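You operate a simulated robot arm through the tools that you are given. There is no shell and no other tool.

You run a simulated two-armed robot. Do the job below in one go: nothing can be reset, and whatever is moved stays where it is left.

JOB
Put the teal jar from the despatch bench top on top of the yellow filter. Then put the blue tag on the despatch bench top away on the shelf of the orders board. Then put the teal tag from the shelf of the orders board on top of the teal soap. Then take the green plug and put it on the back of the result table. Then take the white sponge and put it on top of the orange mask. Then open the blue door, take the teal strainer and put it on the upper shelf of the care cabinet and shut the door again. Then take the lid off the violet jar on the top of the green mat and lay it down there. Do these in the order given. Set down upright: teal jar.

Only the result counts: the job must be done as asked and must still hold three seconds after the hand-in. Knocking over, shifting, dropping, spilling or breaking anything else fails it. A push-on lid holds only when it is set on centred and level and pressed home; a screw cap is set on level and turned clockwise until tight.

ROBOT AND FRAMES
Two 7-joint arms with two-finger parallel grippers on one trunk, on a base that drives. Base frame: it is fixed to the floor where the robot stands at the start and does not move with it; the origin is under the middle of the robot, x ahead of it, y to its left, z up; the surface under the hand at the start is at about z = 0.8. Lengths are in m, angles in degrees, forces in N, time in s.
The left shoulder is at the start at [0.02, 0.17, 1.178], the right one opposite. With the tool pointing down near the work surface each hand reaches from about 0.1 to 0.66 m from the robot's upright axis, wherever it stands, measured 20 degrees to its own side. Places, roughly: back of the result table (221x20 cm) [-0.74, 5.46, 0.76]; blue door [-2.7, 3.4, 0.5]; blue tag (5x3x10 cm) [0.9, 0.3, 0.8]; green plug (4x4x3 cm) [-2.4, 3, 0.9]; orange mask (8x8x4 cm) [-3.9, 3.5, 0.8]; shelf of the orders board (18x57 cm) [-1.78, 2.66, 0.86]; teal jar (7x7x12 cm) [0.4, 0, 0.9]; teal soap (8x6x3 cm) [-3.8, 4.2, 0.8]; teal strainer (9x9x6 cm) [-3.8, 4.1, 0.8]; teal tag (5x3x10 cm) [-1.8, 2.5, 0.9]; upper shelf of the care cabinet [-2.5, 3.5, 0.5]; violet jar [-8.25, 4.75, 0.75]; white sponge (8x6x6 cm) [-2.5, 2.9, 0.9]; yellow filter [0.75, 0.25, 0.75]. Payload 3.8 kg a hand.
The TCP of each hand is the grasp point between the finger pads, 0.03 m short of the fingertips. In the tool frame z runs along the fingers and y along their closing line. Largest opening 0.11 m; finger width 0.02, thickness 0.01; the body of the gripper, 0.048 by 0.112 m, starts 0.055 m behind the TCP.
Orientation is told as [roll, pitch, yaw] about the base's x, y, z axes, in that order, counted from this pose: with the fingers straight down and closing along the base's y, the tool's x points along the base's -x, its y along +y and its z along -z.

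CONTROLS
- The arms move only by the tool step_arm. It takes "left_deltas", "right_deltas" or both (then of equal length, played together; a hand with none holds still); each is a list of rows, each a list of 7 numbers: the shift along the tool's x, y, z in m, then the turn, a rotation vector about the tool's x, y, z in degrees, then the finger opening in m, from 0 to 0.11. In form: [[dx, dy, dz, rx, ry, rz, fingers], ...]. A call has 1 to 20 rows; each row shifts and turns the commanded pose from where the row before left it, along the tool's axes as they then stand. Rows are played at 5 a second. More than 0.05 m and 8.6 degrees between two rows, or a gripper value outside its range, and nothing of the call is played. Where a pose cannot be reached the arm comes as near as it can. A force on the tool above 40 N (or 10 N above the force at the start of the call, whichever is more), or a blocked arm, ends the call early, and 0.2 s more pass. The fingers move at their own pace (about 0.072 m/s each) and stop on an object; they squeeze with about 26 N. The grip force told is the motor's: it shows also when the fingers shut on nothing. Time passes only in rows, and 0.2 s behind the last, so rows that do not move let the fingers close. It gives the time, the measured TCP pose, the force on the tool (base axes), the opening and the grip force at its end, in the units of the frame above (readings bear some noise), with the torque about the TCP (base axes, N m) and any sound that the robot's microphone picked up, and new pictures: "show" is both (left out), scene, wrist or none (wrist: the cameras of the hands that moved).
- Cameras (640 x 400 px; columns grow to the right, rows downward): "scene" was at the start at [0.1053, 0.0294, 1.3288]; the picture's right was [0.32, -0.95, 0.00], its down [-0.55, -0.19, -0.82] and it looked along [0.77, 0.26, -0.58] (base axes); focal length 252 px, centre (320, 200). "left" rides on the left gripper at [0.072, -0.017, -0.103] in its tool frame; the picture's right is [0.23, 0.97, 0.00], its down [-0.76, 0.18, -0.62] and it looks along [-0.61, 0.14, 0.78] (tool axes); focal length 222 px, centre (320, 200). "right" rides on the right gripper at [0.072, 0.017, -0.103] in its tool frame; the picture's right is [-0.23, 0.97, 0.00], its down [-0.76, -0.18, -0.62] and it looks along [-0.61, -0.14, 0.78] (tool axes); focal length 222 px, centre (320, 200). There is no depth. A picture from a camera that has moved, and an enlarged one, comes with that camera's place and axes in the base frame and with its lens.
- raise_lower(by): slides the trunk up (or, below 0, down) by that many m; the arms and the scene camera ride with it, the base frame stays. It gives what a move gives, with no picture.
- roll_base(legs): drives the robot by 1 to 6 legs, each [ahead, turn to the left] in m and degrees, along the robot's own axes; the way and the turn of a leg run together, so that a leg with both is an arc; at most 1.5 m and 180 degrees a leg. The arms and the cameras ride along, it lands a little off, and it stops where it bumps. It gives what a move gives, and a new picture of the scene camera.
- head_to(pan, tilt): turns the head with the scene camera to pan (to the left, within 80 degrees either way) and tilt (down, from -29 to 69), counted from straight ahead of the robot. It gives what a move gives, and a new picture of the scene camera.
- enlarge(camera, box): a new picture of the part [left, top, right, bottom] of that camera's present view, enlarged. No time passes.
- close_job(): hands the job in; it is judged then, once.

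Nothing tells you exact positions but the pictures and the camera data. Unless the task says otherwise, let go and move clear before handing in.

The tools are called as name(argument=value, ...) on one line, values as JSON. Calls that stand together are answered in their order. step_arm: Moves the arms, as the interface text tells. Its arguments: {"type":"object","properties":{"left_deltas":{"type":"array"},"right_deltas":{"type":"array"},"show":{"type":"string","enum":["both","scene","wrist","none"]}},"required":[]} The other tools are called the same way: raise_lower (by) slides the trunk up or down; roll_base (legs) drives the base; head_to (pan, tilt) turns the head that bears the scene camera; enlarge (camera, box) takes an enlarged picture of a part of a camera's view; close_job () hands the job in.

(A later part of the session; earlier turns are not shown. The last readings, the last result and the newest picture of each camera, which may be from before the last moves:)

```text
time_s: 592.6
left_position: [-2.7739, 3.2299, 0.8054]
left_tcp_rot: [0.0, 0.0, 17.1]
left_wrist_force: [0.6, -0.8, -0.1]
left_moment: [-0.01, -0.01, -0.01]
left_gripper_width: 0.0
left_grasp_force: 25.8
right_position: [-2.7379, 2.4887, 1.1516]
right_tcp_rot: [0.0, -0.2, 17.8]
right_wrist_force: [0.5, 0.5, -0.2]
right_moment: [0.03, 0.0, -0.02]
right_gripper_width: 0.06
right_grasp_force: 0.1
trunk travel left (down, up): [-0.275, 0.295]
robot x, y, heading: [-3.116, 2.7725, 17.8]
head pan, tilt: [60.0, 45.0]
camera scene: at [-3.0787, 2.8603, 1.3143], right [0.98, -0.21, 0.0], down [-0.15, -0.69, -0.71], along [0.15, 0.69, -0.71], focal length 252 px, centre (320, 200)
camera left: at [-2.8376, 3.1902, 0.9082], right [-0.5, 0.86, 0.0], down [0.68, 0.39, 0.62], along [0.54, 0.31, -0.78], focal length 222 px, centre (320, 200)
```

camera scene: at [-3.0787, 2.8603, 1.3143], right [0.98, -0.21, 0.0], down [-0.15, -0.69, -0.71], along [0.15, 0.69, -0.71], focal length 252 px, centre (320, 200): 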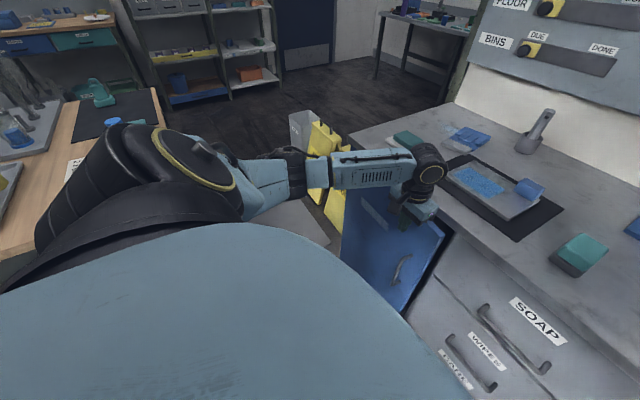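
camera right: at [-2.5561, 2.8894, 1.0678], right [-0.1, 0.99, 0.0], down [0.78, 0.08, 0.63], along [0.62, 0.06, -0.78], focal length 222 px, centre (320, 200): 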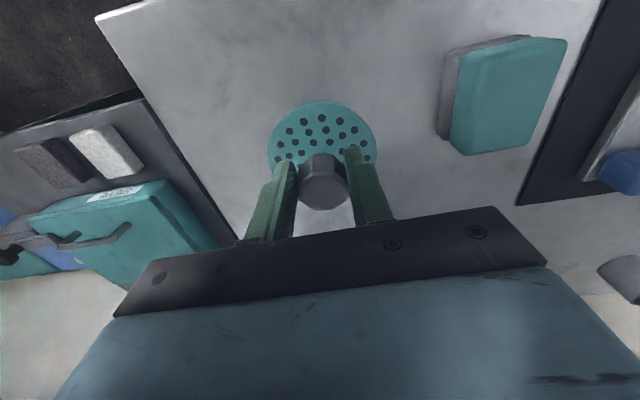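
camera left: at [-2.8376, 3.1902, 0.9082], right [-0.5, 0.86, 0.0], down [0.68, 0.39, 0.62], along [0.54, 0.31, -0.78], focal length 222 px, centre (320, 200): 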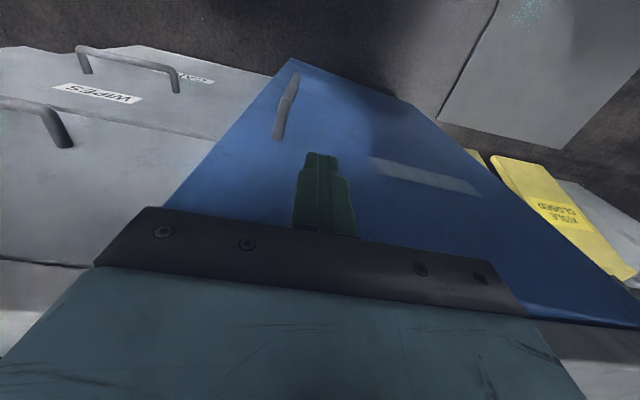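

The door is nearly shut. For the last bit I back off, tilt the hand and push it home with the fingertips below the counter's edge.

step_arm(left_deltas=[[0.03, 0, 0, 0, 0, 0, 0.0], [0.02, 0, 0, 0, 0, 0, 0.0], [0, 0, 0, 0, -7.5, 0, 0.0], [0, 0, 0, 0, -7.5, 0, 0.0], [0, 0, 0, 0, -7.5, 0, 0.0], [0, 0, 0, 0, -7.5, 0, 0.0], [0, 0, 0, 0, -7.5, 0, 0.0], [0, 0, 0, 0, -7.5, 0, 0.0], [0, 0, 0, 0, 0, 0, 0.0]], show="none")

step_arm(left_deltas=[[0.025, 0, 0.025, 0, 0, 0, 0.0], [0.025, 0, 0.025, 0, 0, 0, 0.0], [0.02, 0, 0.02, 0, 0, 0, 0.0], [0, 0, 0, 0, 0, 0, 0.0]])

```text
time_s: 594.6
left_position: [-2.8228, 3.2147, 0.8038]
left_tcp_rot: [-0.1, -45.1, 17.1]
left_wrist_force: [0.8, -0.4, 0.5]
left_moment: [0.0, 0.02, -0.01]
left_gripper_width: 0.0
left_grasp_force: 25.6
right_position: [-2.7384, 2.4881, 1.1516]
right_tcp_rot: [0.0, -0.2, 17.8]
right_wrist_force: [-0.1, 0.0, 0.3]
right_moment: [0.0, -0.04, -0.01]
right_gripper_width: 0.0599
right_grasp_force: 0.0
trunk travel left (down, up): [-0.275, 0.295]
robot x, y, heading: [-3.1146, 2.7741, 17.8]
head pan, tilt: [60.0, 45.0]
```

```text
time_s: 595.6
left_position: [-2.8221, 3.2135, 0.7046]
left_tcp_rot: [0.0, -44.9, 17.0]
left_wrist_force: [-0.8, -0.5, 0.1]
left_moment: [-0.03, 0.01, 0.0]
left_gripper_width: 0.0004
left_grasp_force: 25.7
right_position: [-2.7378, 2.4891, 1.1509]
right_tcp_rot: [0.0, -0.2, 17.8]
right_wrist_force: [-0.4, -0.3, -0.2]
right_moment: [0.0, 0.03, -0.02]
right_gripper_width: 0.06
right_grasp_force: 0.1
trunk travel left (down, up): [-0.275, 0.295]
robot x, y, heading: [-3.1157, 2.7711, 17.8]
head pan, tilt: [60.0, 45.0]
camera scene: at [-3.0786, 2.8602, 1.3143], right [0.98, -0.21, 0.0], down [-0.15, -0.69, -0.71], along [0.15, 0.69, -0.71], focal length 252 px, centre (320, 200)
camera left: at [-2.9361, 3.1607, 0.7271], right [-0.44, 0.88, -0.16], down [0.04, 0.2, 0.98], along [0.9, 0.42, -0.13], focal length 222 px, centre (320, 200)
```

scene: 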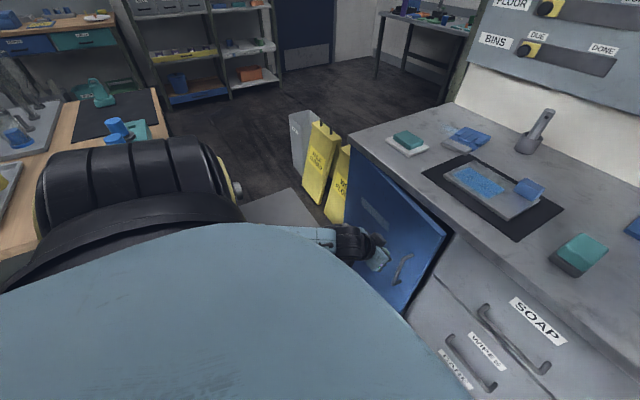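
left: 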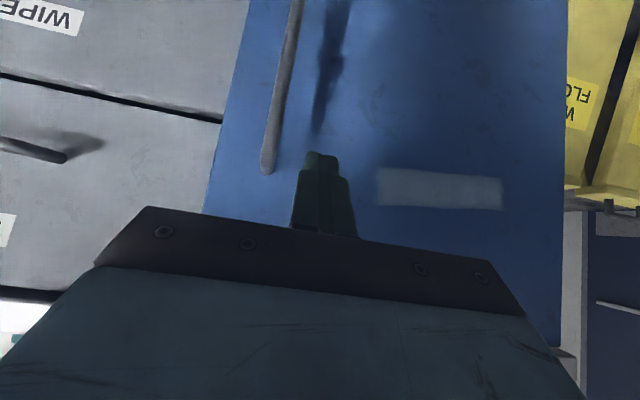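

step_arm(left_deltas=[[-0.0213, 0, 0.0211, 0, 0, 0, 0.0], [-0.0213, 0, 0.0211, 0, 0, 0, 0.0], [-0.0142, 0, 0.0141, 0, 0, 0, 0.0], [-0.0071, 0, 0.007, 0, 0, 0, 0.0], [0, 0, 0, 0, 0, 0, 0.0]])

```text
time_s: 596.8
left_position: [-2.7374, 3.2402, 0.7047]
left_tcp_rot: [0.0, -44.8, 17.2]
left_wrist_force: [0.1, -0.5, -1.1]
left_moment: [-0.03, 0.0, 0.02]
left_gripper_width: 0.0001
left_grasp_force: 25.7
right_position: [-2.7378, 2.4881, 1.1509]
right_tcp_rot: [0.0, -0.2, 17.8]
right_wrist_force: [-0.1, 0.0, -0.4]
right_moment: [-0.03, 0.01, 0.0]
right_gripper_width: 0.0598
right_grasp_force: 0.0
trunk travel left (down, up): [-0.275, 0.295]
robot x, y, heading: [-3.1165, 2.7725, 17.9]
head pan, tilt: [60.0, 45.0]
camera scene: at [-3.0786, 2.8602, 1.3143], right [0.98, -0.21, 0.0], down [-0.15, -0.69, -0.71], along [0.15, 0.69, -0.71], focal length 252 px, centre (320, 200)
camera left: at [-2.8495, 3.1871, 0.7275], right [-0.44, 0.88, -0.16], down [0.04, 0.2, 0.98], along [0.9, 0.42, -0.13], focal length 222 px, centre (320, 200)
```

scene: 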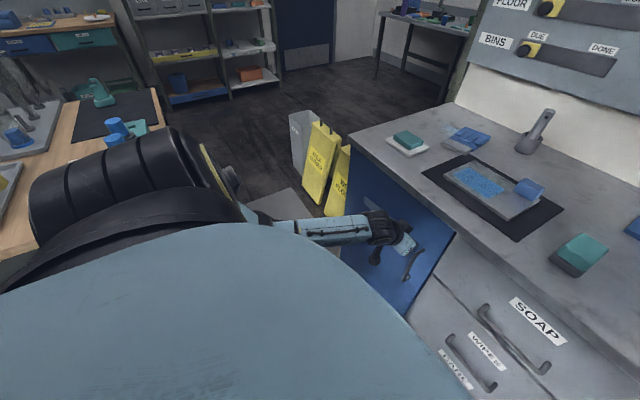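
left: 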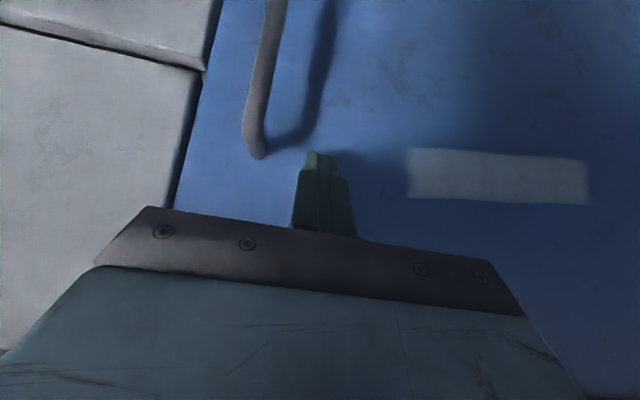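

step_arm(left_deltas=[[-0.0035, 0, 0.0035, 0, 0, 0, 0.0], [-0.0035, 0, 0.0035, 0, 0, 0, 0.0], [0, 0, 0, 0, 0, 0, 0.0]], show="none")

step_arm(left_deltas=[[-0.0028, 0, 0.0028, 0, 0, 0, 0.0], [0, 0, 0, 0, 0, 0, 0.0]], show="none")

step_arm(left_deltas=[[-0.0028, 0, 0.0028, 0, 0, 0, 0.0], [0, 0, 0, 0, 0, 0, 0.0]], show="wrist")

```text
time_s: 597.6
left_position: [-2.7288, 3.2438, 0.7049]
left_tcp_rot: [0.0, -44.8, 17.1]
left_wrist_force: [-15.5, -6.0, 4.3]
left_moment: [-0.1, 0.1, -0.03]
left_gripper_width: 0.0
left_grasp_force: 26.0
right_position: [-2.7398, 2.488, 1.1511]
right_tcp_rot: [0.0, -0.3, 17.9]
right_wrist_force: [-0.4, -0.1, -0.8]
right_moment: [-0.02, 0.0, -0.02]
right_gripper_width: 0.0602
right_grasp_force: 0.0
trunk travel left (down, up): [-0.275, 0.295]
robot x, y, heading: [-3.1174, 2.7773, 17.6]
head pan, tilt: [60.0, 45.0]
```

```text
time_s: 598.0
left_position: [-2.7288, 3.2425, 0.7006]
left_tcp_rot: [0.1, -44.1, 17.0]
left_wrist_force: [-14.3, -4.4, 5.7]
left_moment: [0.01, 0.06, 0.02]
left_gripper_width: 0.0
left_grasp_force: 26.2
right_position: [-2.7396, 2.4878, 1.1509]
right_tcp_rot: [0.0, -0.3, 18.0]
right_wrist_force: [0.0, 0.1, -0.3]
right_moment: [-0.01, 0.01, 0.02]
right_gripper_width: 0.0601
right_grasp_force: 0.1
trunk travel left (down, up): [-0.275, 0.295]
robot x, y, heading: [-3.1179, 2.7723, 18.1]
head pan, tilt: [60.0, 45.0]
stopped in row 2 (left hand): the force on the tool passed its limit at 40 N (the readings are from after the stop); the commanded pose is now the measured one
```

```text
time_s: 598.6
left_position: [-2.7299, 3.2442, 0.6977]
left_tcp_rot: [0.1, -43.6, 17.2]
left_wrist_force: [-19.0, -6.0, 11.3]
left_moment: [-0.03, -0.07, 0.01]
left_gripper_width: 0.0002
left_grasp_force: 26.3
right_position: [-2.7398, 2.4873, 1.1517]
right_tcp_rot: [-0.1, -0.3, 17.9]
right_wrist_force: [-0.1, -0.8, 0.2]
right_moment: [-0.01, 0.01, 0.01]
right_gripper_width: 0.0601
right_grasp_force: 0.1
trunk travel left (down, up): [-0.275, 0.295]
robot x, y, heading: [-3.1196, 2.7716, 18.2]
head pan, tilt: [60.0, 45.0]
stopped in row 2 (left hand): the force on the tool passed its limit at 43 N (the readings are from after the stop); the commanded pose is now the measured one
camera left: at [-2.8419, 3.19, 0.723], right [-0.45, 0.88, -0.16], down [0.06, 0.2, 0.98], along [0.89, 0.43, -0.15], focal length 222 px, centre (320, 200)
```

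left: 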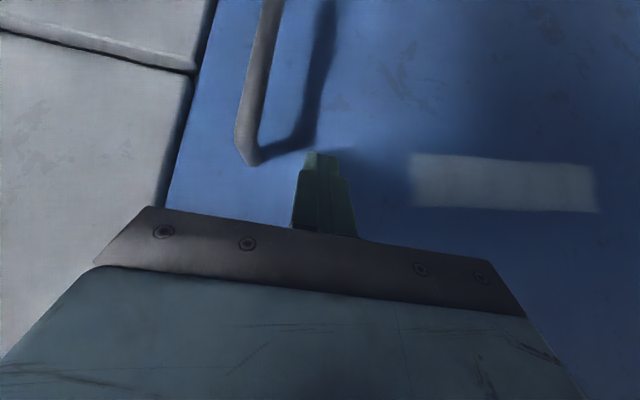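

The door is firmly against its stop. I back the hand away and check it.

step_arm(left_deltas=[[0.01, 0, -0.01, 0, 0, 0, 0.0], [0.025, 0, -0.025, 0, 0, 0, 0.0], [0.025, 0, -0.025, 0, 0, 0, 0.0], [0.02, 0, -0.02, 0, 0, 0, 0.0], [0, 0, 0, 0, 0, 0, 0.0]], show="none")

head_to(pan=25, tilt=45)

enlarge(camera="scene", box=[180, 120, 400, 320])

```text
time_s: 599.8
left_position: [-2.8348, 3.2111, 0.7019]
left_tcp_rot: [0.1, -43.8, 17.1]
left_wrist_force: [0.1, -0.2, -0.5]
left_moment: [0.0, -0.01, -0.03]
left_gripper_width: 0.0
left_grasp_force: 26.1
right_position: [-2.7386, 2.489, 1.15]
right_tcp_rot: [0.0, -0.3, 18.0]
right_wrist_force: [-0.7, -0.3, 0.7]
right_moment: [0.0, -0.04, -0.01]
right_gripper_width: 0.0598
right_grasp_force: 0.0
trunk travel left (down, up): [-0.275, 0.295]
robot x, y, heading: [-3.1169, 2.776, 18.0]
head pan, tilt: [60.0, 45.0]
```

```text
time_s: 600.8
left_position: [-2.8357, 3.211, 0.701]
left_tcp_rot: [0.2, -43.7, 17.2]
left_wrist_force: [0.3, -0.1, 0.1]
left_moment: [0.01, 0.01, 0.0]
left_gripper_width: 0.0
left_grasp_force: 26.5
right_position: [-2.7389, 2.488, 1.1515]
right_tcp_rot: [0.0, -0.2, 18.0]
right_wrist_force: [0.5, -0.6, -0.6]
right_moment: [0.02, 0.01, 0.01]
right_gripper_width: 0.06
right_grasp_force: 0.1
trunk travel left (down, up): [-0.275, 0.295]
robot x, y, heading: [-3.1147, 2.7703, 18.1]
head pan, tilt: [25.0, 45.0]
camera scene: at [-3.0372, 2.8359, 1.3143], right [0.68, -0.73, 0.0], down [-0.52, -0.48, -0.71], along [0.52, 0.48, -0.71], focal length 252 px, centre (320, 200)
```

scene: 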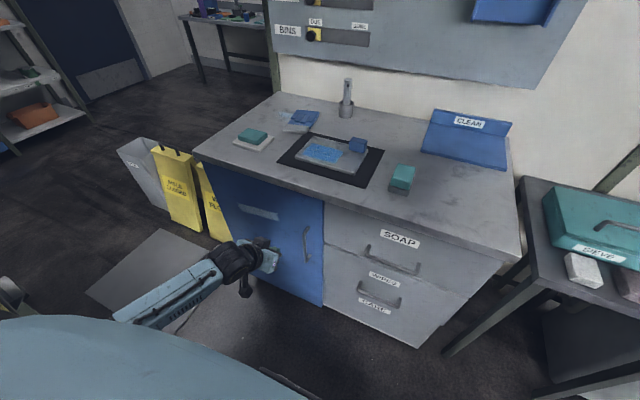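

```text
2.00 times, centred on (290, 220) of scene
camera zoom: at [-3.0372, 2.8359, 1.3143], right [0.68, -0.73, 0.0], down [-0.52, -0.48, -0.71], along [0.52, 0.48, -0.71], focal length 504 px, centre (380, 160)
```

zoom: 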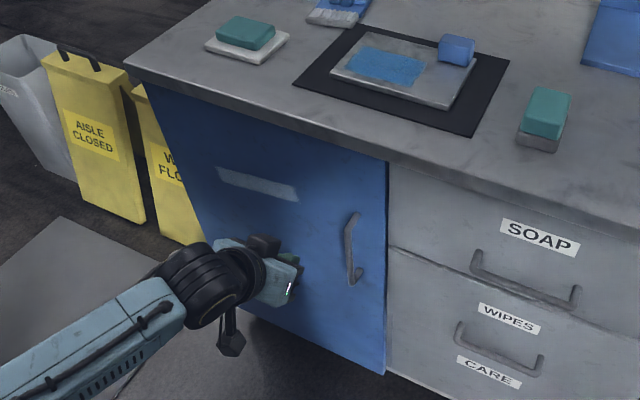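

The blue door is shut again. Now the last job: the violet jar far to the west. I straighten and raise the arms, then drive there in stages.

step_arm(left_deltas=[[0, 0, 0, 0, 7.3, 0, 0.0], [0, 0, 0, 0, 7.3, 0, 0.0], [0, 0, 0, 0, 7.3, 0, 0.0], [0, 0, 0, 0, 7.3, 0, 0.0], [0, 0, 0, 0, 7.3, 0, 0.0], [0, 0, 0, 0, 7.3, 0, 0.0], [0, 0, -0.045, 0, 0, 0, 0.03], [0, 0, -0.045, 0, 0, 0, 0.06], [0, 0, -0.045, 0, 0, 0, 0.08], [0, 0, -0.045, 0, 0, 0, 0.08], [0, 0, -0.045, 0, 0, 0, 0.08], [0, 0, -0.045, 0, 0, 0, 0.08], [0, 0, 0, 0, 0, 0, 0.08]], show="none")

raise_lower(by=0.2)

roll_base(legs=[[-1.28, 0], [0, 89.8], [1.3, 0], [1.25, 0], [0, 90]])

head_to(pan=0, tilt=20)

```text
time_s: 603.6
left_position: [-2.8347, 3.2111, 0.9705]
left_tcp_rot: [0.1, 0.0, 17.4]
left_wrist_force: [-0.5, -0.9, 0.9]
left_moment: [0.01, 0.03, 0.0]
left_gripper_width: 0.0802
left_grasp_force: 0.0
right_position: [-2.7375, 2.4885, 1.1514]
right_tcp_rot: [0.0, -0.2, 17.9]
right_wrist_force: [0.4, 0.0, 1.3]
right_moment: [0.0, 0.04, -0.01]
right_gripper_width: 0.0601
right_grasp_force: 0.0
trunk travel left (down, up): [-0.275, 0.295]
robot x, y, heading: [-3.1184, 2.772, 17.9]
head pan, tilt: [25.0, 45.0]
```

```text
time_s: 605.8
left_position: [-2.8331, 3.2124, 1.1699]
left_tcp_rot: [0.1, 0.0, 17.3]
left_wrist_force: [0.0, 0.2, 0.2]
left_moment: [-0.01, 0.03, 0.0]
left_gripper_width: 0.0798
left_grasp_force: 0.1
right_position: [-2.739, 2.4888, 1.351]
right_tcp_rot: [0.0, -0.3, 18.0]
right_wrist_force: [0.6, -0.7, -0.2]
right_moment: [-0.03, 0.01, -0.01]
right_gripper_width: 0.0603
right_grasp_force: 0.1
trunk travel left (down, up): [-0.475, 0.095]
robot x, y, heading: [-3.1137, 2.7694, 18.3]
head pan, tilt: [25.0, 45.0]
```

```text
time_s: 631.9
left_position: [-5.4006, 4.3846, 1.1692]
left_tcp_rot: [0.0, 0.0, -163.8]
left_wrist_force: [0.6, 0.0, -0.2]
left_moment: [-0.04, 0.02, 0.0]
left_gripper_width: 0.08
left_grasp_force: 0.1
right_position: [-5.4852, 5.1071, 1.351]
right_tcp_rot: [0.0, -0.3, -162.9]
right_wrist_force: [0.0, 0.5, -0.4]
right_moment: [-0.01, 0.0, -0.03]
right_gripper_width: 0.0599
right_grasp_force: 0.2
trunk travel left (down, up): [-0.475, 0.095]
robot x, y, heading: [-5.1117, 4.8211, -163.0]
head pan, tilt: [25.0, 45.0]
camera scene: at [-5.1898, 4.758, 1.5143], right [-0.67, 0.74, 0.0], down [0.52, 0.47, -0.71], along [-0.52, -0.47, -0.71], focal length 252 px, centre (320, 200)
```

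scene: 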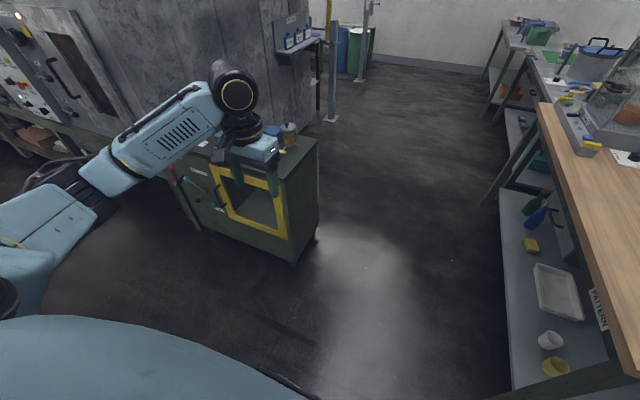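

```text
time_s: 632.8
left_position: [-5.4006, 4.3839, 1.1686]
left_tcp_rot: [0.1, 0.0, -163.6]
left_wrist_force: [-0.2, 0.7, -0.3]
left_moment: [-0.02, -0.01, 0.01]
left_gripper_width: 0.0801
left_grasp_force: 0.0
right_position: [-5.4858, 5.1086, 1.3515]
right_tcp_rot: [0.0, -0.1, -163.0]
right_wrist_force: [0.4, -0.3, 0.3]
right_moment: [0.0, 0.0, -0.01]
right_gripper_width: 0.0598
right_grasp_force: 0.0
trunk travel left (down, up): [-0.475, 0.095]
robot x, y, heading: [-5.1084, 4.8203, -162.9]
head pan, tilt: [0.0, 20.0]
camera scene: at [-5.2186, 4.7852, 1.5529], right [-0.3, 0.96, 0.0], down [0.33, 0.1, -0.94], along [-0.9, -0.28, -0.34], focal length 252 px, centre (320, 200)
```

scene: 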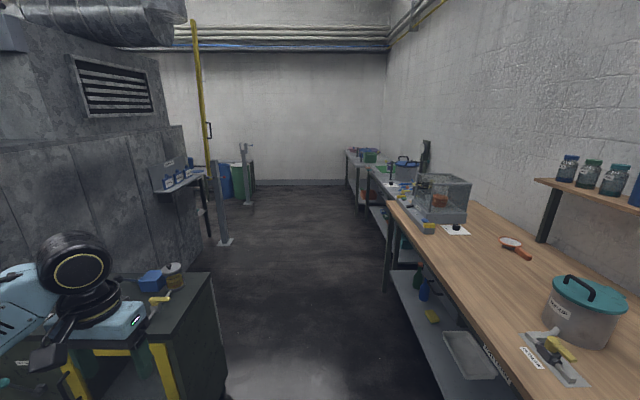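

The way west is clear. I raise the left hand a little and drive on along the benches.

step_arm(left_deltas=[[0, 0, -0.04, 0, 0, 0, 0.08], [0, 0, -0.04, 0, 0, 0, 0.08], [0, 0, -0.04, 0, 0, 0, 0.08], [0, 0, 0, 0, 0, 0, 0.08]], show="none")

roll_base(legs=[[1.4, 0], [0.8, 0]])

head_to(pan=-40, tilt=30)

```text
time_s: 633.8
left_position: [-5.3982, 4.3853, 1.2888]
left_tcp_rot: [0.0, -0.1, -163.7]
left_wrist_force: [0.1, -0.1, -0.4]
left_moment: [0.02, 0.02, -0.01]
left_gripper_width: 0.0801
left_grasp_force: 0.1
right_position: [-5.4855, 5.1071, 1.3509]
right_tcp_rot: [0.0, -0.2, -162.9]
right_wrist_force: [0.2, -0.3, -0.2]
right_moment: [-0.03, 0.01, -0.04]
right_gripper_width: 0.0599
right_grasp_force: 0.0
trunk travel left (down, up): [-0.475, 0.095]
robot x, y, heading: [-5.107, 4.8126, -163.1]
head pan, tilt: [0.0, 20.0]
```

```text
time_s: 644.7
left_position: [-7.5248, 3.7628, 1.2902]
left_tcp_rot: [0.2, 0.0, -164.7]
left_wrist_force: [0.2, 0.0, -0.1]
left_moment: [0.02, -0.03, -0.02]
left_gripper_width: 0.0798
left_grasp_force: 0.0
right_position: [-7.5975, 4.4861, 1.351]
right_tcp_rot: [0.1, -0.2, -163.9]
right_wrist_force: [0.4, -0.5, -0.1]
right_moment: [-0.02, -0.03, 0.03]
right_gripper_width: 0.06
right_grasp_force: 0.0
trunk travel left (down, up): [-0.475, 0.095]
robot x, y, heading: [-7.2282, 4.1872, -164.0]
head pan, tilt: [0.0, 20.0]
camera scene: at [-7.3367, 4.1588, 1.5529], right [-0.28, 0.96, 0.0], down [0.33, 0.09, -0.94], along [-0.9, -0.26, -0.34], focal length 252 px, centre (320, 200)
```

scene: 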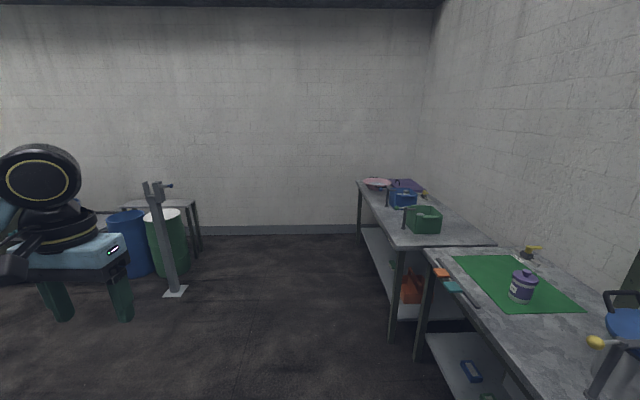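

```text
time_s: 645.7
left_position: [-7.5248, 3.7619, 1.2896]
left_tcp_rot: [0.1, 0.0, -164.7]
left_wrist_force: [-0.6, 0.0, -0.4]
left_moment: [-0.03, 0.0, 0.0]
left_gripper_width: 0.08
left_grasp_force: 0.0
right_position: [-7.5979, 4.4851, 1.3505]
right_tcp_rot: [0.0, -0.2, -164.0]
right_wrist_force: [-0.3, -0.1, 0.1]
right_moment: [0.0, 0.04, -0.01]
right_gripper_width: 0.0598
right_grasp_force: 0.0
trunk travel left (down, up): [-0.475, 0.095]
robot x, y, heading: [-7.2261, 4.1869, -163.8]
head pan, tilt: [-40.0, 30.0]
camera scene: at [-7.3299, 4.2212, 1.5369], right [0.4, 0.91, 0.0], down [0.46, -0.2, -0.87], along [-0.79, 0.35, -0.5], focal length 252 px, centre (320, 200)
```

scene: 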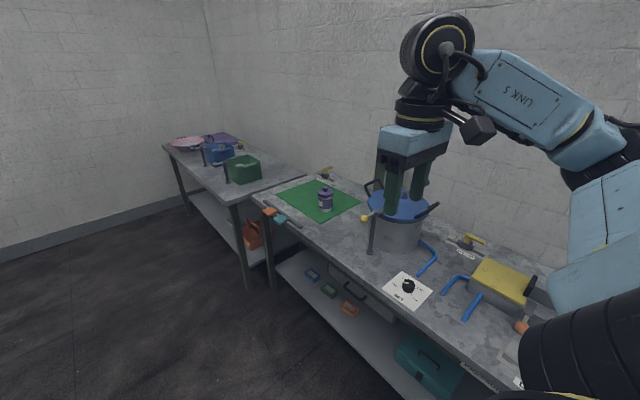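

I see the green mat with the violet jar and its lid. I drive up in front of it and face the table.

roll_base(legs=[[0.92, 0], [0, -88.4], [0.3, 0]])

head_to(pan=0, tilt=45)

enlarge(camera="scene", box=[220, 120, 440, 280])

```text
time_s: 656.0
left_position: [-8.6291, 4.5186, 1.2882]
left_tcp_rot: [0.2, 0.1, 106.0]
left_wrist_force: [0.8, -0.1, -0.5]
left_moment: [-0.01, 0.03, -0.01]
left_gripper_width: 0.0801
left_grasp_force: 0.0
right_position: [-7.9067, 4.5981, 1.3512]
right_tcp_rot: [0.0, -0.2, 106.7]
right_wrist_force: [0.5, -0.4, -0.1]
right_moment: [-0.01, 0.02, 0.0]
right_gripper_width: 0.0601
right_grasp_force: 0.1
trunk travel left (down, up): [-0.475, 0.095]
robot x, y, heading: [-8.1986, 4.2254, 106.7]
head pan, tilt: [-40.0, 30.0]
camera scene: at [-8.1675, 4.3297, 1.5369], right [0.92, -0.4, 0.0], down [-0.2, -0.46, -0.87], along [0.34, 0.8, -0.5], focal length 252 px, centre (320, 200)
```

scene: 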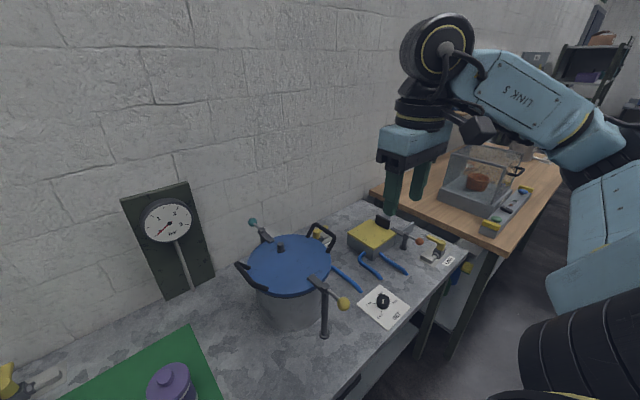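

```text
time_s: 657.1
left_position: [-8.6294, 4.5172, 1.2882]
left_tcp_rot: [0.1, 0.0, 105.9]
left_wrist_force: [0.5, 0.4, 0.4]
left_moment: [0.01, -0.02, 0.01]
left_gripper_width: 0.0799
left_grasp_force: 0.1
right_position: [-7.9069, 4.5983, 1.3507]
right_tcp_rot: [0.0, -0.2, 106.7]
right_wrist_force: [0.4, 0.1, 0.0]
right_moment: [0.01, -0.03, -0.02]
right_gripper_width: 0.0598
right_grasp_force: 0.1
trunk travel left (down, up): [-0.475, 0.095]
robot x, y, heading: [-8.1995, 4.2261, 106.6]
head pan, tilt: [0.0, 45.0]
camera scene: at [-8.2266, 4.3244, 1.5143], right [0.96, 0.29, 0.0], down [0.2, -0.68, -0.71], along [-0.2, 0.68, -0.71], focal length 252 px, centre (320, 200)
```

scene: 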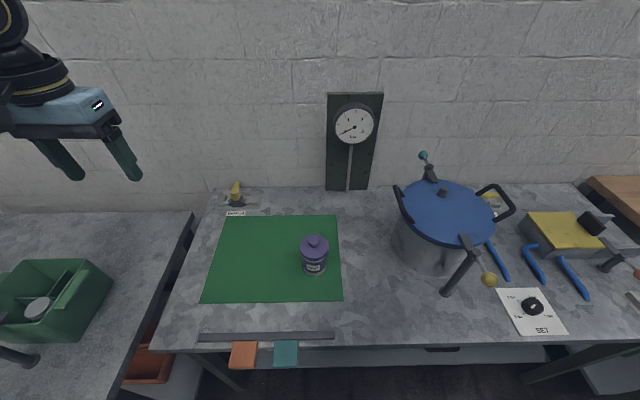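

```text
2.50 times, centred on (330, 200) of scene
camera zoom: at [-8.2266, 4.3244, 1.5143], right [0.96, 0.29, 0.0], down [0.2, -0.68, -0.71], along [-0.2, 0.68, -0.71], focal length 630 px, centre (295, 200)
```

zoom: 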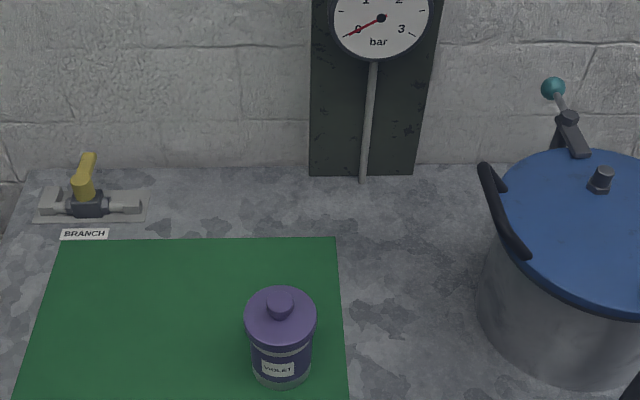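

The jar has a violet lid with a knob, standing on the green mat near (-8.370, 4.745). I bring the left hand above it and lower the trunk.

step_arm(left_deltas=[[-0.0184, -0.039, 0, 0, 0, 0, 0.06], [-0.0184, -0.039, 0, 0, 0, 0, 0.06], [-0.0184, -0.039, 0, 0, 0, 0, 0.06], [-0.0184, -0.039, 0, 0, 0, 0, 0.06], [-0.0184, -0.039, 0, 0, 0, 0, 0.06], [-0.0184, -0.039, 0, 0, 0, 0, 0.06], [-0.0184, -0.039, 0, 0, 0, 0, 0.06], [-0.0184, -0.039, 0, 0, 0, 0, 0.06], [0, 0, 0, 0, 0, 0, 0.06]], show="none")

raise_lower(by=-0.2)

head_to(pan=5, tilt=45)

enlarge(camera="left", box=[200, 40, 440, 200])

```text
time_s: 659.1
left_position: [-8.3711, 4.7443, 1.2894]
left_tcp_rot: [0.0, -0.1, 105.9]
left_wrist_force: [-0.7, 0.3, -0.9]
left_moment: [-0.01, -0.02, 0.02]
left_gripper_width: 0.06
left_grasp_force: 0.0
right_position: [-7.907, 4.5978, 1.3519]
right_tcp_rot: [-0.2, -0.1, 106.7]
right_wrist_force: [-0.5, -0.1, 0.2]
right_moment: [0.03, 0.0, 0.02]
right_gripper_width: 0.06
right_grasp_force: 0.1
trunk travel left (down, up): [-0.475, 0.095]
robot x, y, heading: [-8.1953, 4.2228, 106.8]
head pan, tilt: [0.0, 45.0]
```

```text
time_s: 661.2
left_position: [-8.3703, 4.7439, 1.0909]
left_tcp_rot: [0.0, -0.1, 105.9]
left_wrist_force: [-0.1, 0.3, -0.5]
left_moment: [-0.02, -0.02, 0.03]
left_gripper_width: 0.0598
left_grasp_force: 0.0
right_position: [-7.9055, 4.5978, 1.1504]
right_tcp_rot: [-0.1, -0.2, 106.7]
right_wrist_force: [-0.5, 0.4, -0.5]
right_moment: [0.0, -0.02, -0.04]
right_gripper_width: 0.06
right_grasp_force: 0.1
trunk travel left (down, up): [-0.275, 0.295]
robot x, y, heading: [-8.1983, 4.2271, 106.6]
head pan, tilt: [0.0, 45.0]
```

```text
time_s: 661.9
left_position: [-8.3702, 4.7453, 1.0897]
left_tcp_rot: [0.1, 0.0, 106.1]
left_wrist_force: [1.2, -0.7, -0.2]
left_moment: [0.0, 0.02, 0.02]
left_gripper_width: 0.06
left_grasp_force: 0.1
right_position: [-7.9063, 4.5981, 1.1521]
right_tcp_rot: [0.0, -0.3, 106.7]
right_wrist_force: [0.7, 0.2, 0.5]
right_moment: [0.01, 0.0, 0.0]
right_gripper_width: 0.06
right_grasp_force: 0.1
trunk travel left (down, up): [-0.275, 0.295]
robot x, y, heading: [-8.1962, 4.2256, 106.6]
head pan, tilt: [5.0, 45.0]
camera scene: at [-8.2333, 4.3219, 1.3143], right [0.93, 0.37, 0.0], down [0.26, -0.66, -0.71], along [-0.26, 0.66, -0.71], focal length 252 px, centre (320, 200)
```

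scene: 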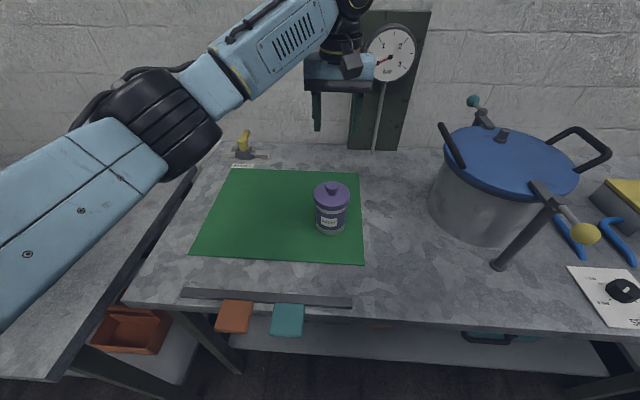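

```text
2.50 times, centred on (320, 120) of left
camera zoom: at [-8.3328, 4.6785, 1.1937], right [-0.87, -0.49, 0.0], down [-0.38, 0.68, 0.62], along [-0.3, 0.54, -0.78], focal length 555 px, centre (320, 400)
```

zoom: 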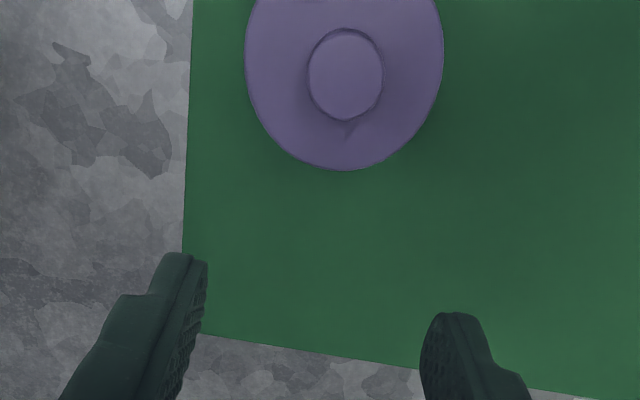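

The jar stands a bit nearer than I thought: knob centre about (-8.360, 4.706), top at z ≈ 0.955. I shift back and come lower to verify.

step_arm(left_deltas=[[0.0406, 0.001, 0, 0, 0, 0, 0.07], [0, 0, 0.04, 0, 0, 0, 0.07], [0, 0, 0.03, 0, 0, 0, 0.07], [0, 0, 0, 0, 0, 0, 0.07]])

enlarge(camera="left", box=[200, 40, 440, 200])

enlarge(camera="scene", box=[250, 60, 430, 250])

```text
time_s: 662.9
left_position: [-8.36, 4.7049, 1.0197]
left_tcp_rot: [0.1, 0.0, 105.9]
left_wrist_force: [-0.2, 0.8, 0.1]
left_moment: [-0.02, -0.04, 0.02]
left_gripper_width: 0.0698
left_grasp_force: 0.1
right_position: [-7.9053, 4.5983, 1.151]
right_tcp_rot: [0.0, -0.1, 106.7]
right_wrist_force: [-0.6, 0.5, -0.5]
right_moment: [0.0, -0.03, 0.02]
right_gripper_width: 0.0601
right_grasp_force: 0.1
trunk travel left (down, up): [-0.275, 0.295]
robot x, y, heading: [-8.1964, 4.2231, 106.6]
head pan, tilt: [5.0, 45.0]
camera scene: at [-8.2332, 4.322, 1.3143], right [0.93, 0.37, 0.0], down [0.26, -0.66, -0.71], along [-0.26, 0.66, -0.71], focal length 252 px, centre (320, 200)
camera left: at [-8.3227, 4.6388, 1.1228], right [-0.87, -0.49, 0.0], down [-0.38, 0.68, 0.62], along [-0.3, 0.54, -0.78], focal length 222 px, centre (320, 200)
```

scene: 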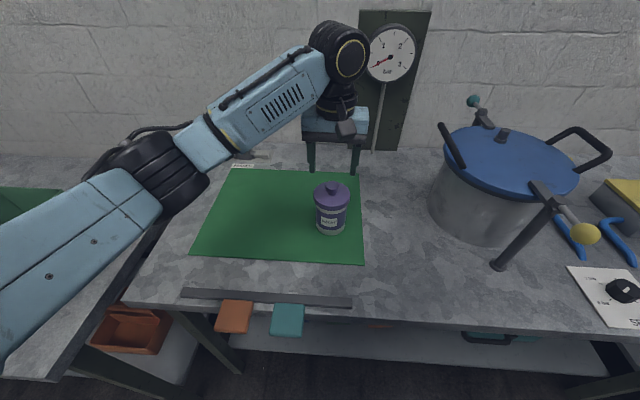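
left: 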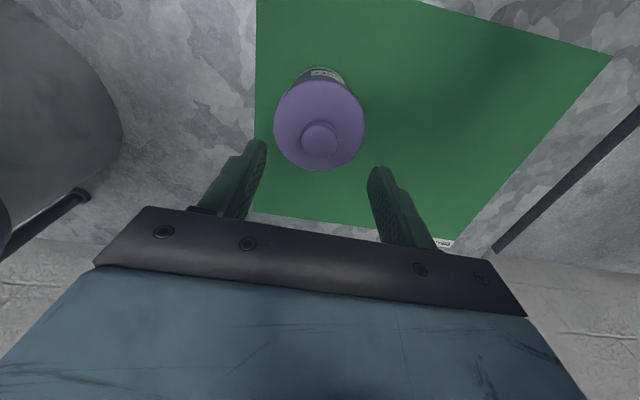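

```text
2.50 times, centred on (320, 120) of left
camera zoom: at [-8.3227, 4.6388, 1.1228], right [-0.87, -0.49, 0.0], down [-0.38, 0.68, 0.62], along [-0.3, 0.54, -0.78], focal length 555 px, centre (320, 400)
```

zoom: 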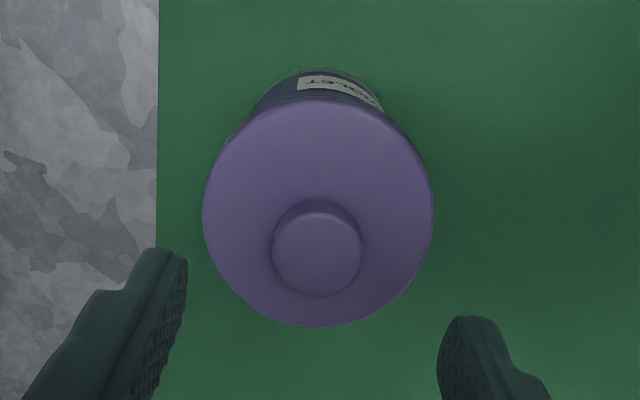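

```text
2.11 times, centred on (340, 155) of scene
camera zoom: at [-8.2332, 4.322, 1.3143], right [0.93, 0.37, 0.0], down [0.26, -0.66, -0.71], along [-0.26, 0.66, -0.71], focal length 530 px, centre (278, 295)
```

zoom: 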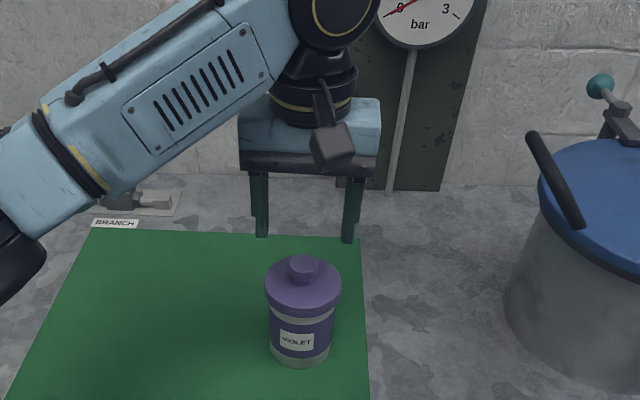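

The hand is centred over the knob. I descend onto it carefully and grip.

step_arm(left_deltas=[[0, 0.001, 0.025, 0, 0, 0, 0.07], [0, 0, 0.02, 0, 0, 0, 0.07], [0, 0, 0, 0, 0, 0, 0.07]], show="none")

step_arm(left_deltas=[[0, 0, 0.005, 0, 0, 0, 0.07], [0, 0, 0.005, 0, 0, 0, 0.07], [0, 0, 0, 0, 0, 0, 0.07]])

enlarge(camera="left", box=[200, 80, 440, 240])

enlarge(camera="scene", box=[280, 120, 400, 250])

```text
time_s: 663.7
left_position: [-8.3614, 4.7046, 0.9741]
left_tcp_rot: [-0.1, 0.0, 106.0]
left_wrist_force: [-0.8, -0.6, -0.3]
left_moment: [0.01, -0.01, -0.01]
left_gripper_width: 0.0697
left_grasp_force: 0.1
right_position: [-7.9057, 4.5974, 1.1515]
right_tcp_rot: [-0.1, -0.2, 106.7]
right_wrist_force: [0.4, -0.1, 0.2]
right_moment: [0.0, -0.02, 0.0]
right_gripper_width: 0.0597
right_grasp_force: 0.0
trunk travel left (down, up): [-0.275, 0.295]
robot x, y, heading: [-8.2006, 4.2267, 106.5]
head pan, tilt: [5.0, 45.0]
```

```text
time_s: 664.5
left_position: [-8.3623, 4.7046, 0.9656]
left_tcp_rot: [0.1, 0.0, 105.8]
left_wrist_force: [0.8, 0.6, -0.2]
left_moment: [0.01, -0.02, 0.02]
left_gripper_width: 0.0699
left_grasp_force: 0.0
right_position: [-7.9063, 4.5988, 1.1517]
right_tcp_rot: [0.0, -0.2, 106.7]
right_wrist_force: [-0.5, 0.3, -0.1]
right_moment: [0.02, 0.01, -0.03]
right_gripper_width: 0.06
right_grasp_force: 0.1
trunk travel left (down, up): [-0.275, 0.295]
robot x, y, heading: [-8.1947, 4.2234, 106.8]
head pan, tilt: [5.0, 45.0]
camera scene: at [-8.2333, 4.3219, 1.3143], right [0.93, 0.37, 0.0], down [0.26, -0.66, -0.71], along [-0.26, 0.66, -0.71], focal length 252 px, centre (320, 200)
camera left: at [-8.3242, 4.6388, 1.0686], right [-0.87, -0.49, 0.0], down [-0.38, 0.68, 0.62], along [-0.3, 0.54, -0.78], focal length 222 px, centre (320, 200)
```

scene: 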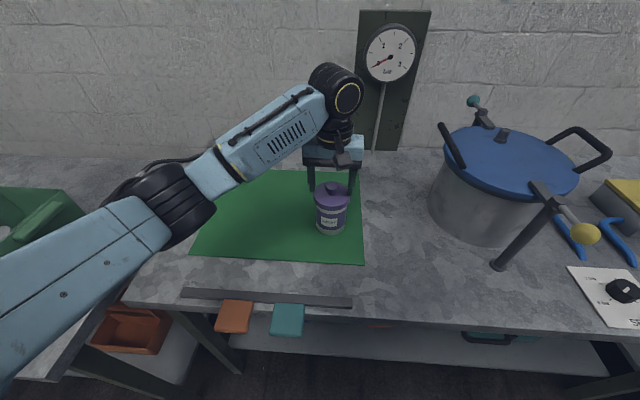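
left: 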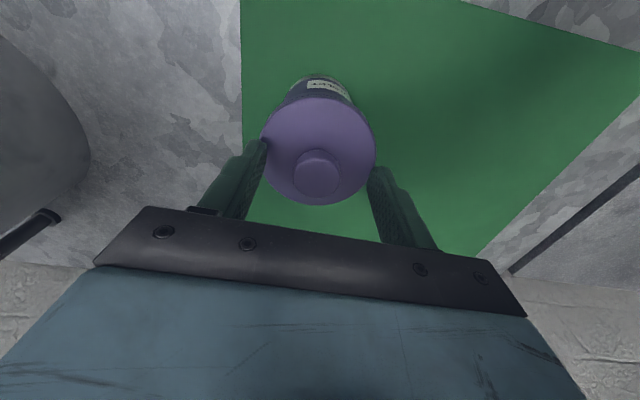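

```text
2.50 times, centred on (320, 160) of left
camera zoom: at [-8.3242, 4.6388, 1.0686], right [-0.87, -0.49, 0.0], down [-0.38, 0.68, 0.62], along [-0.3, 0.54, -0.78], focal length 555 px, centre (320, 300)
```

zoom: 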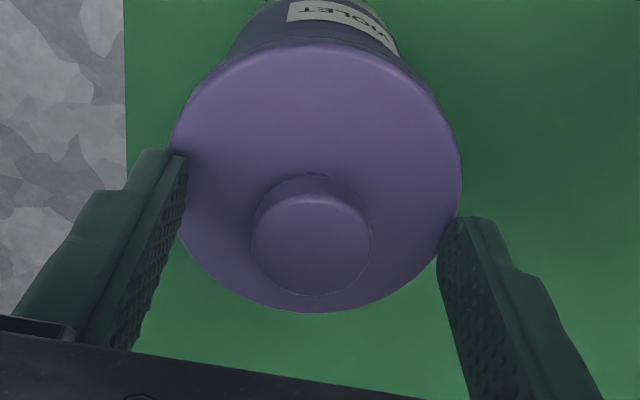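

```text
3.08 times, centred on (340, 185) of scene
camera zoom: at [-8.2333, 4.3219, 1.3143], right [0.93, 0.37, 0.0], down [0.26, -0.66, -0.71], along [-0.26, 0.66, -0.71], focal length 775 px, centre (258, 246)
```

zoom: 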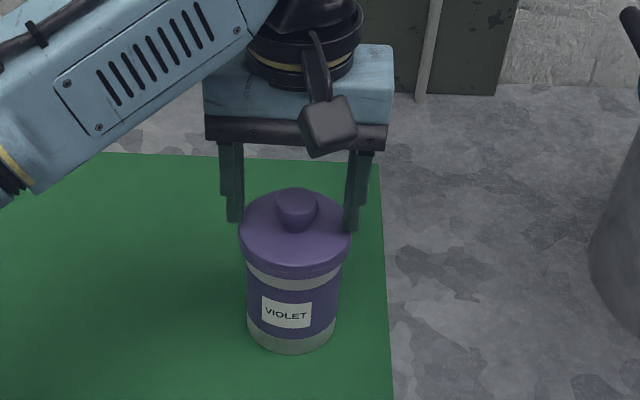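

step_arm(left_deltas=[[0.0015, 0, 0.002, 0, 0, 0, 0.07], [0, 0, 0.002, 0, 0, 0, 0.07], [0, 0, 0, 0, 0, 0, 0.07]], show="none")

step_arm(left_deltas=[[0, 0, 0, 0, 0, 0, 0.045], [0, 0, 0, 0, 0, 0, 0.02], [0, 0, 0, 0, 0, 0, 0.02], [0, 0, 0, 0, 0, 0, 0.02], [0, 0, 0, 0, 0, 0, 0.02]])

enlarge(camera="scene", box=[280, 120, 400, 250])

```text
time_s: 665.3
left_position: [-8.3598, 4.7046, 0.9616]
left_tcp_rot: [0.0, 0.0, 105.9]
left_wrist_force: [-1.1, 0.4, 8.2]
left_moment: [-0.01, 0.03, -0.05]
left_gripper_width: 0.0702
left_grasp_force: 0.1
right_position: [-7.9067, 4.5983, 1.1522]
right_tcp_rot: [0.0, -0.3, 106.8]
right_wrist_force: [0.6, -0.4, -0.1]
right_moment: [-0.01, -0.01, -0.02]
right_gripper_width: 0.0598
right_grasp_force: 0.0
trunk travel left (down, up): [-0.275, 0.295]
robot x, y, heading: [-8.202, 4.2265, 106.4]
head pan, tilt: [5.0, 45.0]
```

```text
time_s: 666.5
left_position: [-8.3591, 4.7042, 0.9613]
left_tcp_rot: [0.0, -0.2, 105.9]
left_wrist_force: [5.3, 2.6, 14.9]
left_moment: [0.09, -0.15, 0.02]
left_gripper_width: 0.028
left_grasp_force: 26.5
right_position: [-7.9051, 4.5975, 1.1519]
right_tcp_rot: [0.0, -0.3, 106.8]
right_wrist_force: [-1.1, 0.0, 0.3]
right_moment: [0.05, 0.0, 0.04]
right_gripper_width: 0.0599
right_grasp_force: 0.0
trunk travel left (down, up): [-0.275, 0.295]
robot x, y, heading: [-8.1998, 4.221, 106.7]
head pan, tilt: [5.0, 45.0]
camera scene: at [-8.2323, 4.3211, 1.3144], right [0.93, 0.37, 0.0], down [0.26, -0.66, -0.71], along [-0.26, 0.66, -0.71], focal length 252 px, centre (320, 200)
camera left: at [-8.3221, 4.637, 1.0657], right [-0.87, -0.49, 0.0], down [-0.38, 0.68, 0.63], along [-0.3, 0.55, -0.78], focal length 222 px, centre (320, 200)
```

scene: 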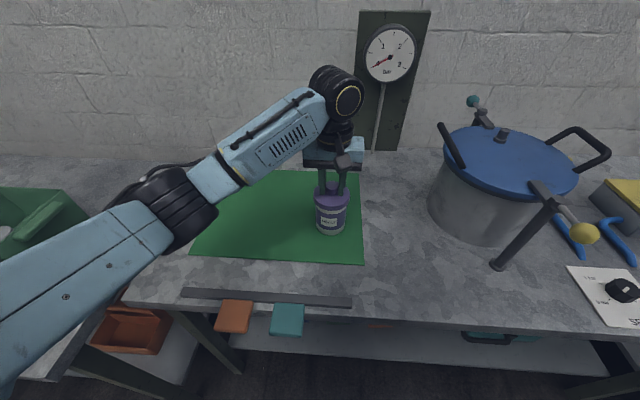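
left: 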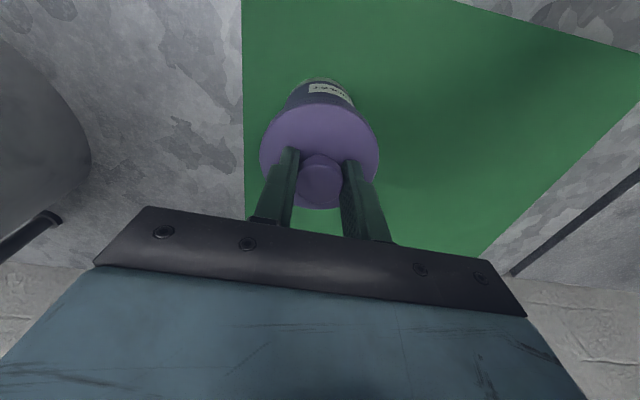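

```text
3.08 times, centred on (340, 185) of scene
camera zoom: at [-8.2323, 4.3211, 1.3144], right [0.93, 0.37, 0.0], down [0.26, -0.66, -0.71], along [-0.26, 0.66, -0.71], focal length 775 px, centre (258, 246)
```

zoom: 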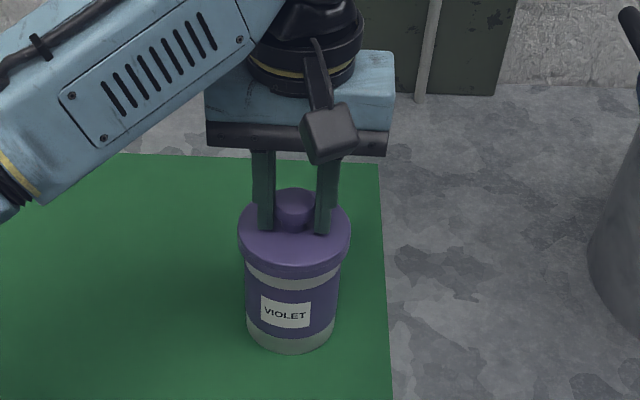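

The knob is gripped. I lift in tiny steps, watching the force and whether the jar comes along.

step_arm(left_deltas=[[0, 0, -0.003, 0, 0, 0, 0.02], [0, 0, -0.003, 0, 0, 0, 0.02], [0, 0, 0, 0, 0, 0, 0.02]], show="none")

step_arm(left_deltas=[[0, 0, -0.003, 0, 0, 0, 0.02], [0, 0, 0, 0, 0, 0, 0.02]], show="none")

step_arm(left_deltas=[[0, 0, -0.003, 0, 0, 0, 0.02], [0, 0, 0, 0, 0, 0, 0.02]])

enlarge(camera="scene", box=[280, 120, 400, 250])

```text
time_s: 667.3
left_position: [-8.3607, 4.7041, 0.9665]
left_tcp_rot: [0.2, 0.2, 106.0]
left_wrist_force: [-0.5, 0.7, -0.4]
left_moment: [0.0, -0.01, -0.02]
left_gripper_width: 0.0281
left_grasp_force: 25.8
right_position: [-7.9059, 4.5974, 1.1512]
right_tcp_rot: [0.1, -0.2, 106.7]
right_wrist_force: [-0.1, -1.0, -0.2]
right_moment: [0.03, 0.03, -0.01]
right_gripper_width: 0.06
right_grasp_force: 0.0
trunk travel left (down, up): [-0.275, 0.295]
robot x, y, heading: [-8.1969, 4.2262, 106.7]
head pan, tilt: [5.0, 45.0]
heard: snap
```

```text
time_s: 667.9
left_position: [-8.3611, 4.7045, 0.9692]
left_tcp_rot: [0.1, 0.0, 106.0]
left_wrist_force: [1.0, -0.1, -0.6]
left_moment: [-0.03, -0.02, 0.0]
left_gripper_width: 0.0282
left_grasp_force: 25.9
right_position: [-7.9051, 4.5983, 1.1512]
right_tcp_rot: [0.1, -0.3, 106.7]
right_wrist_force: [-0.3, -1.0, 0.4]
right_moment: [-0.02, 0.05, -0.03]
right_gripper_width: 0.0601
right_grasp_force: 0.1
trunk travel left (down, up): [-0.275, 0.295]
robot x, y, heading: [-8.1942, 4.2248, 106.5]
head pan, tilt: [5.0, 45.0]
```

```text
time_s: 668.5
left_position: [-8.3602, 4.7037, 0.9733]
left_tcp_rot: [0.1, 0.2, 106.0]
left_wrist_force: [-0.4, -0.8, -0.1]
left_moment: [-0.03, -0.01, -0.01]
left_gripper_width: 0.028
left_grasp_force: 26.2
right_position: [-7.9055, 4.5977, 1.1506]
right_tcp_rot: [0.0, -0.2, 106.5]
right_wrist_force: [0.3, -0.1, -0.1]
right_moment: [-0.02, -0.01, 0.04]
right_gripper_width: 0.06
right_grasp_force: 0.1
trunk travel left (down, up): [-0.275, 0.295]
robot x, y, heading: [-8.2, 4.2227, 106.6]
head pan, tilt: [5.0, 45.0]
camera scene: at [-8.2333, 4.3219, 1.3143], right [0.93, 0.37, 0.0], down [0.26, -0.66, -0.71], along [-0.26, 0.66, -0.71], focal length 252 px, centre (320, 200)
camera left: at [-8.3233, 4.6377, 1.0764], right [-0.87, -0.49, 0.0], down [-0.38, 0.68, 0.62], along [-0.3, 0.54, -0.78], focal length 222 px, centre (320, 200)
```

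scene: 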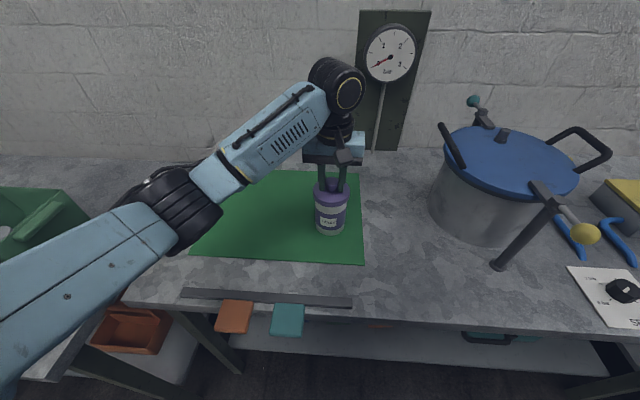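
left: 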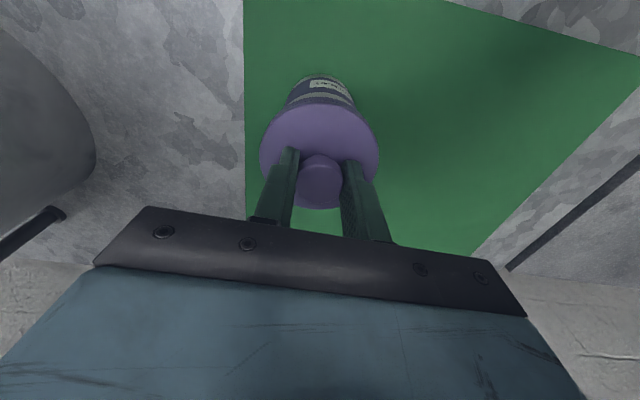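

```text
3.08 times, centred on (340, 185) of scene
camera zoom: at [-8.2333, 4.3219, 1.3143], right [0.93, 0.37, 0.0], down [0.26, -0.66, -0.71], along [-0.26, 0.66, -0.71], focal length 775 px, centre (258, 246)
```

zoom: 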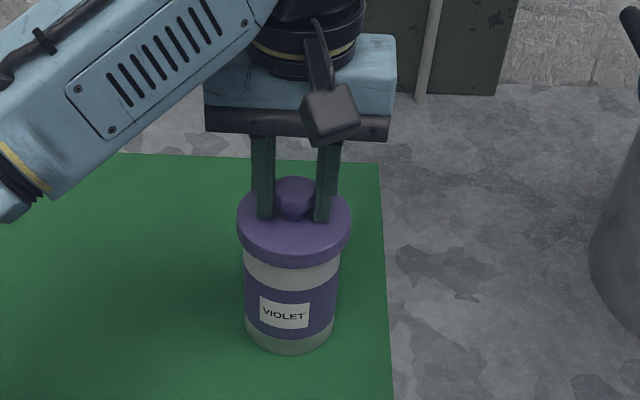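

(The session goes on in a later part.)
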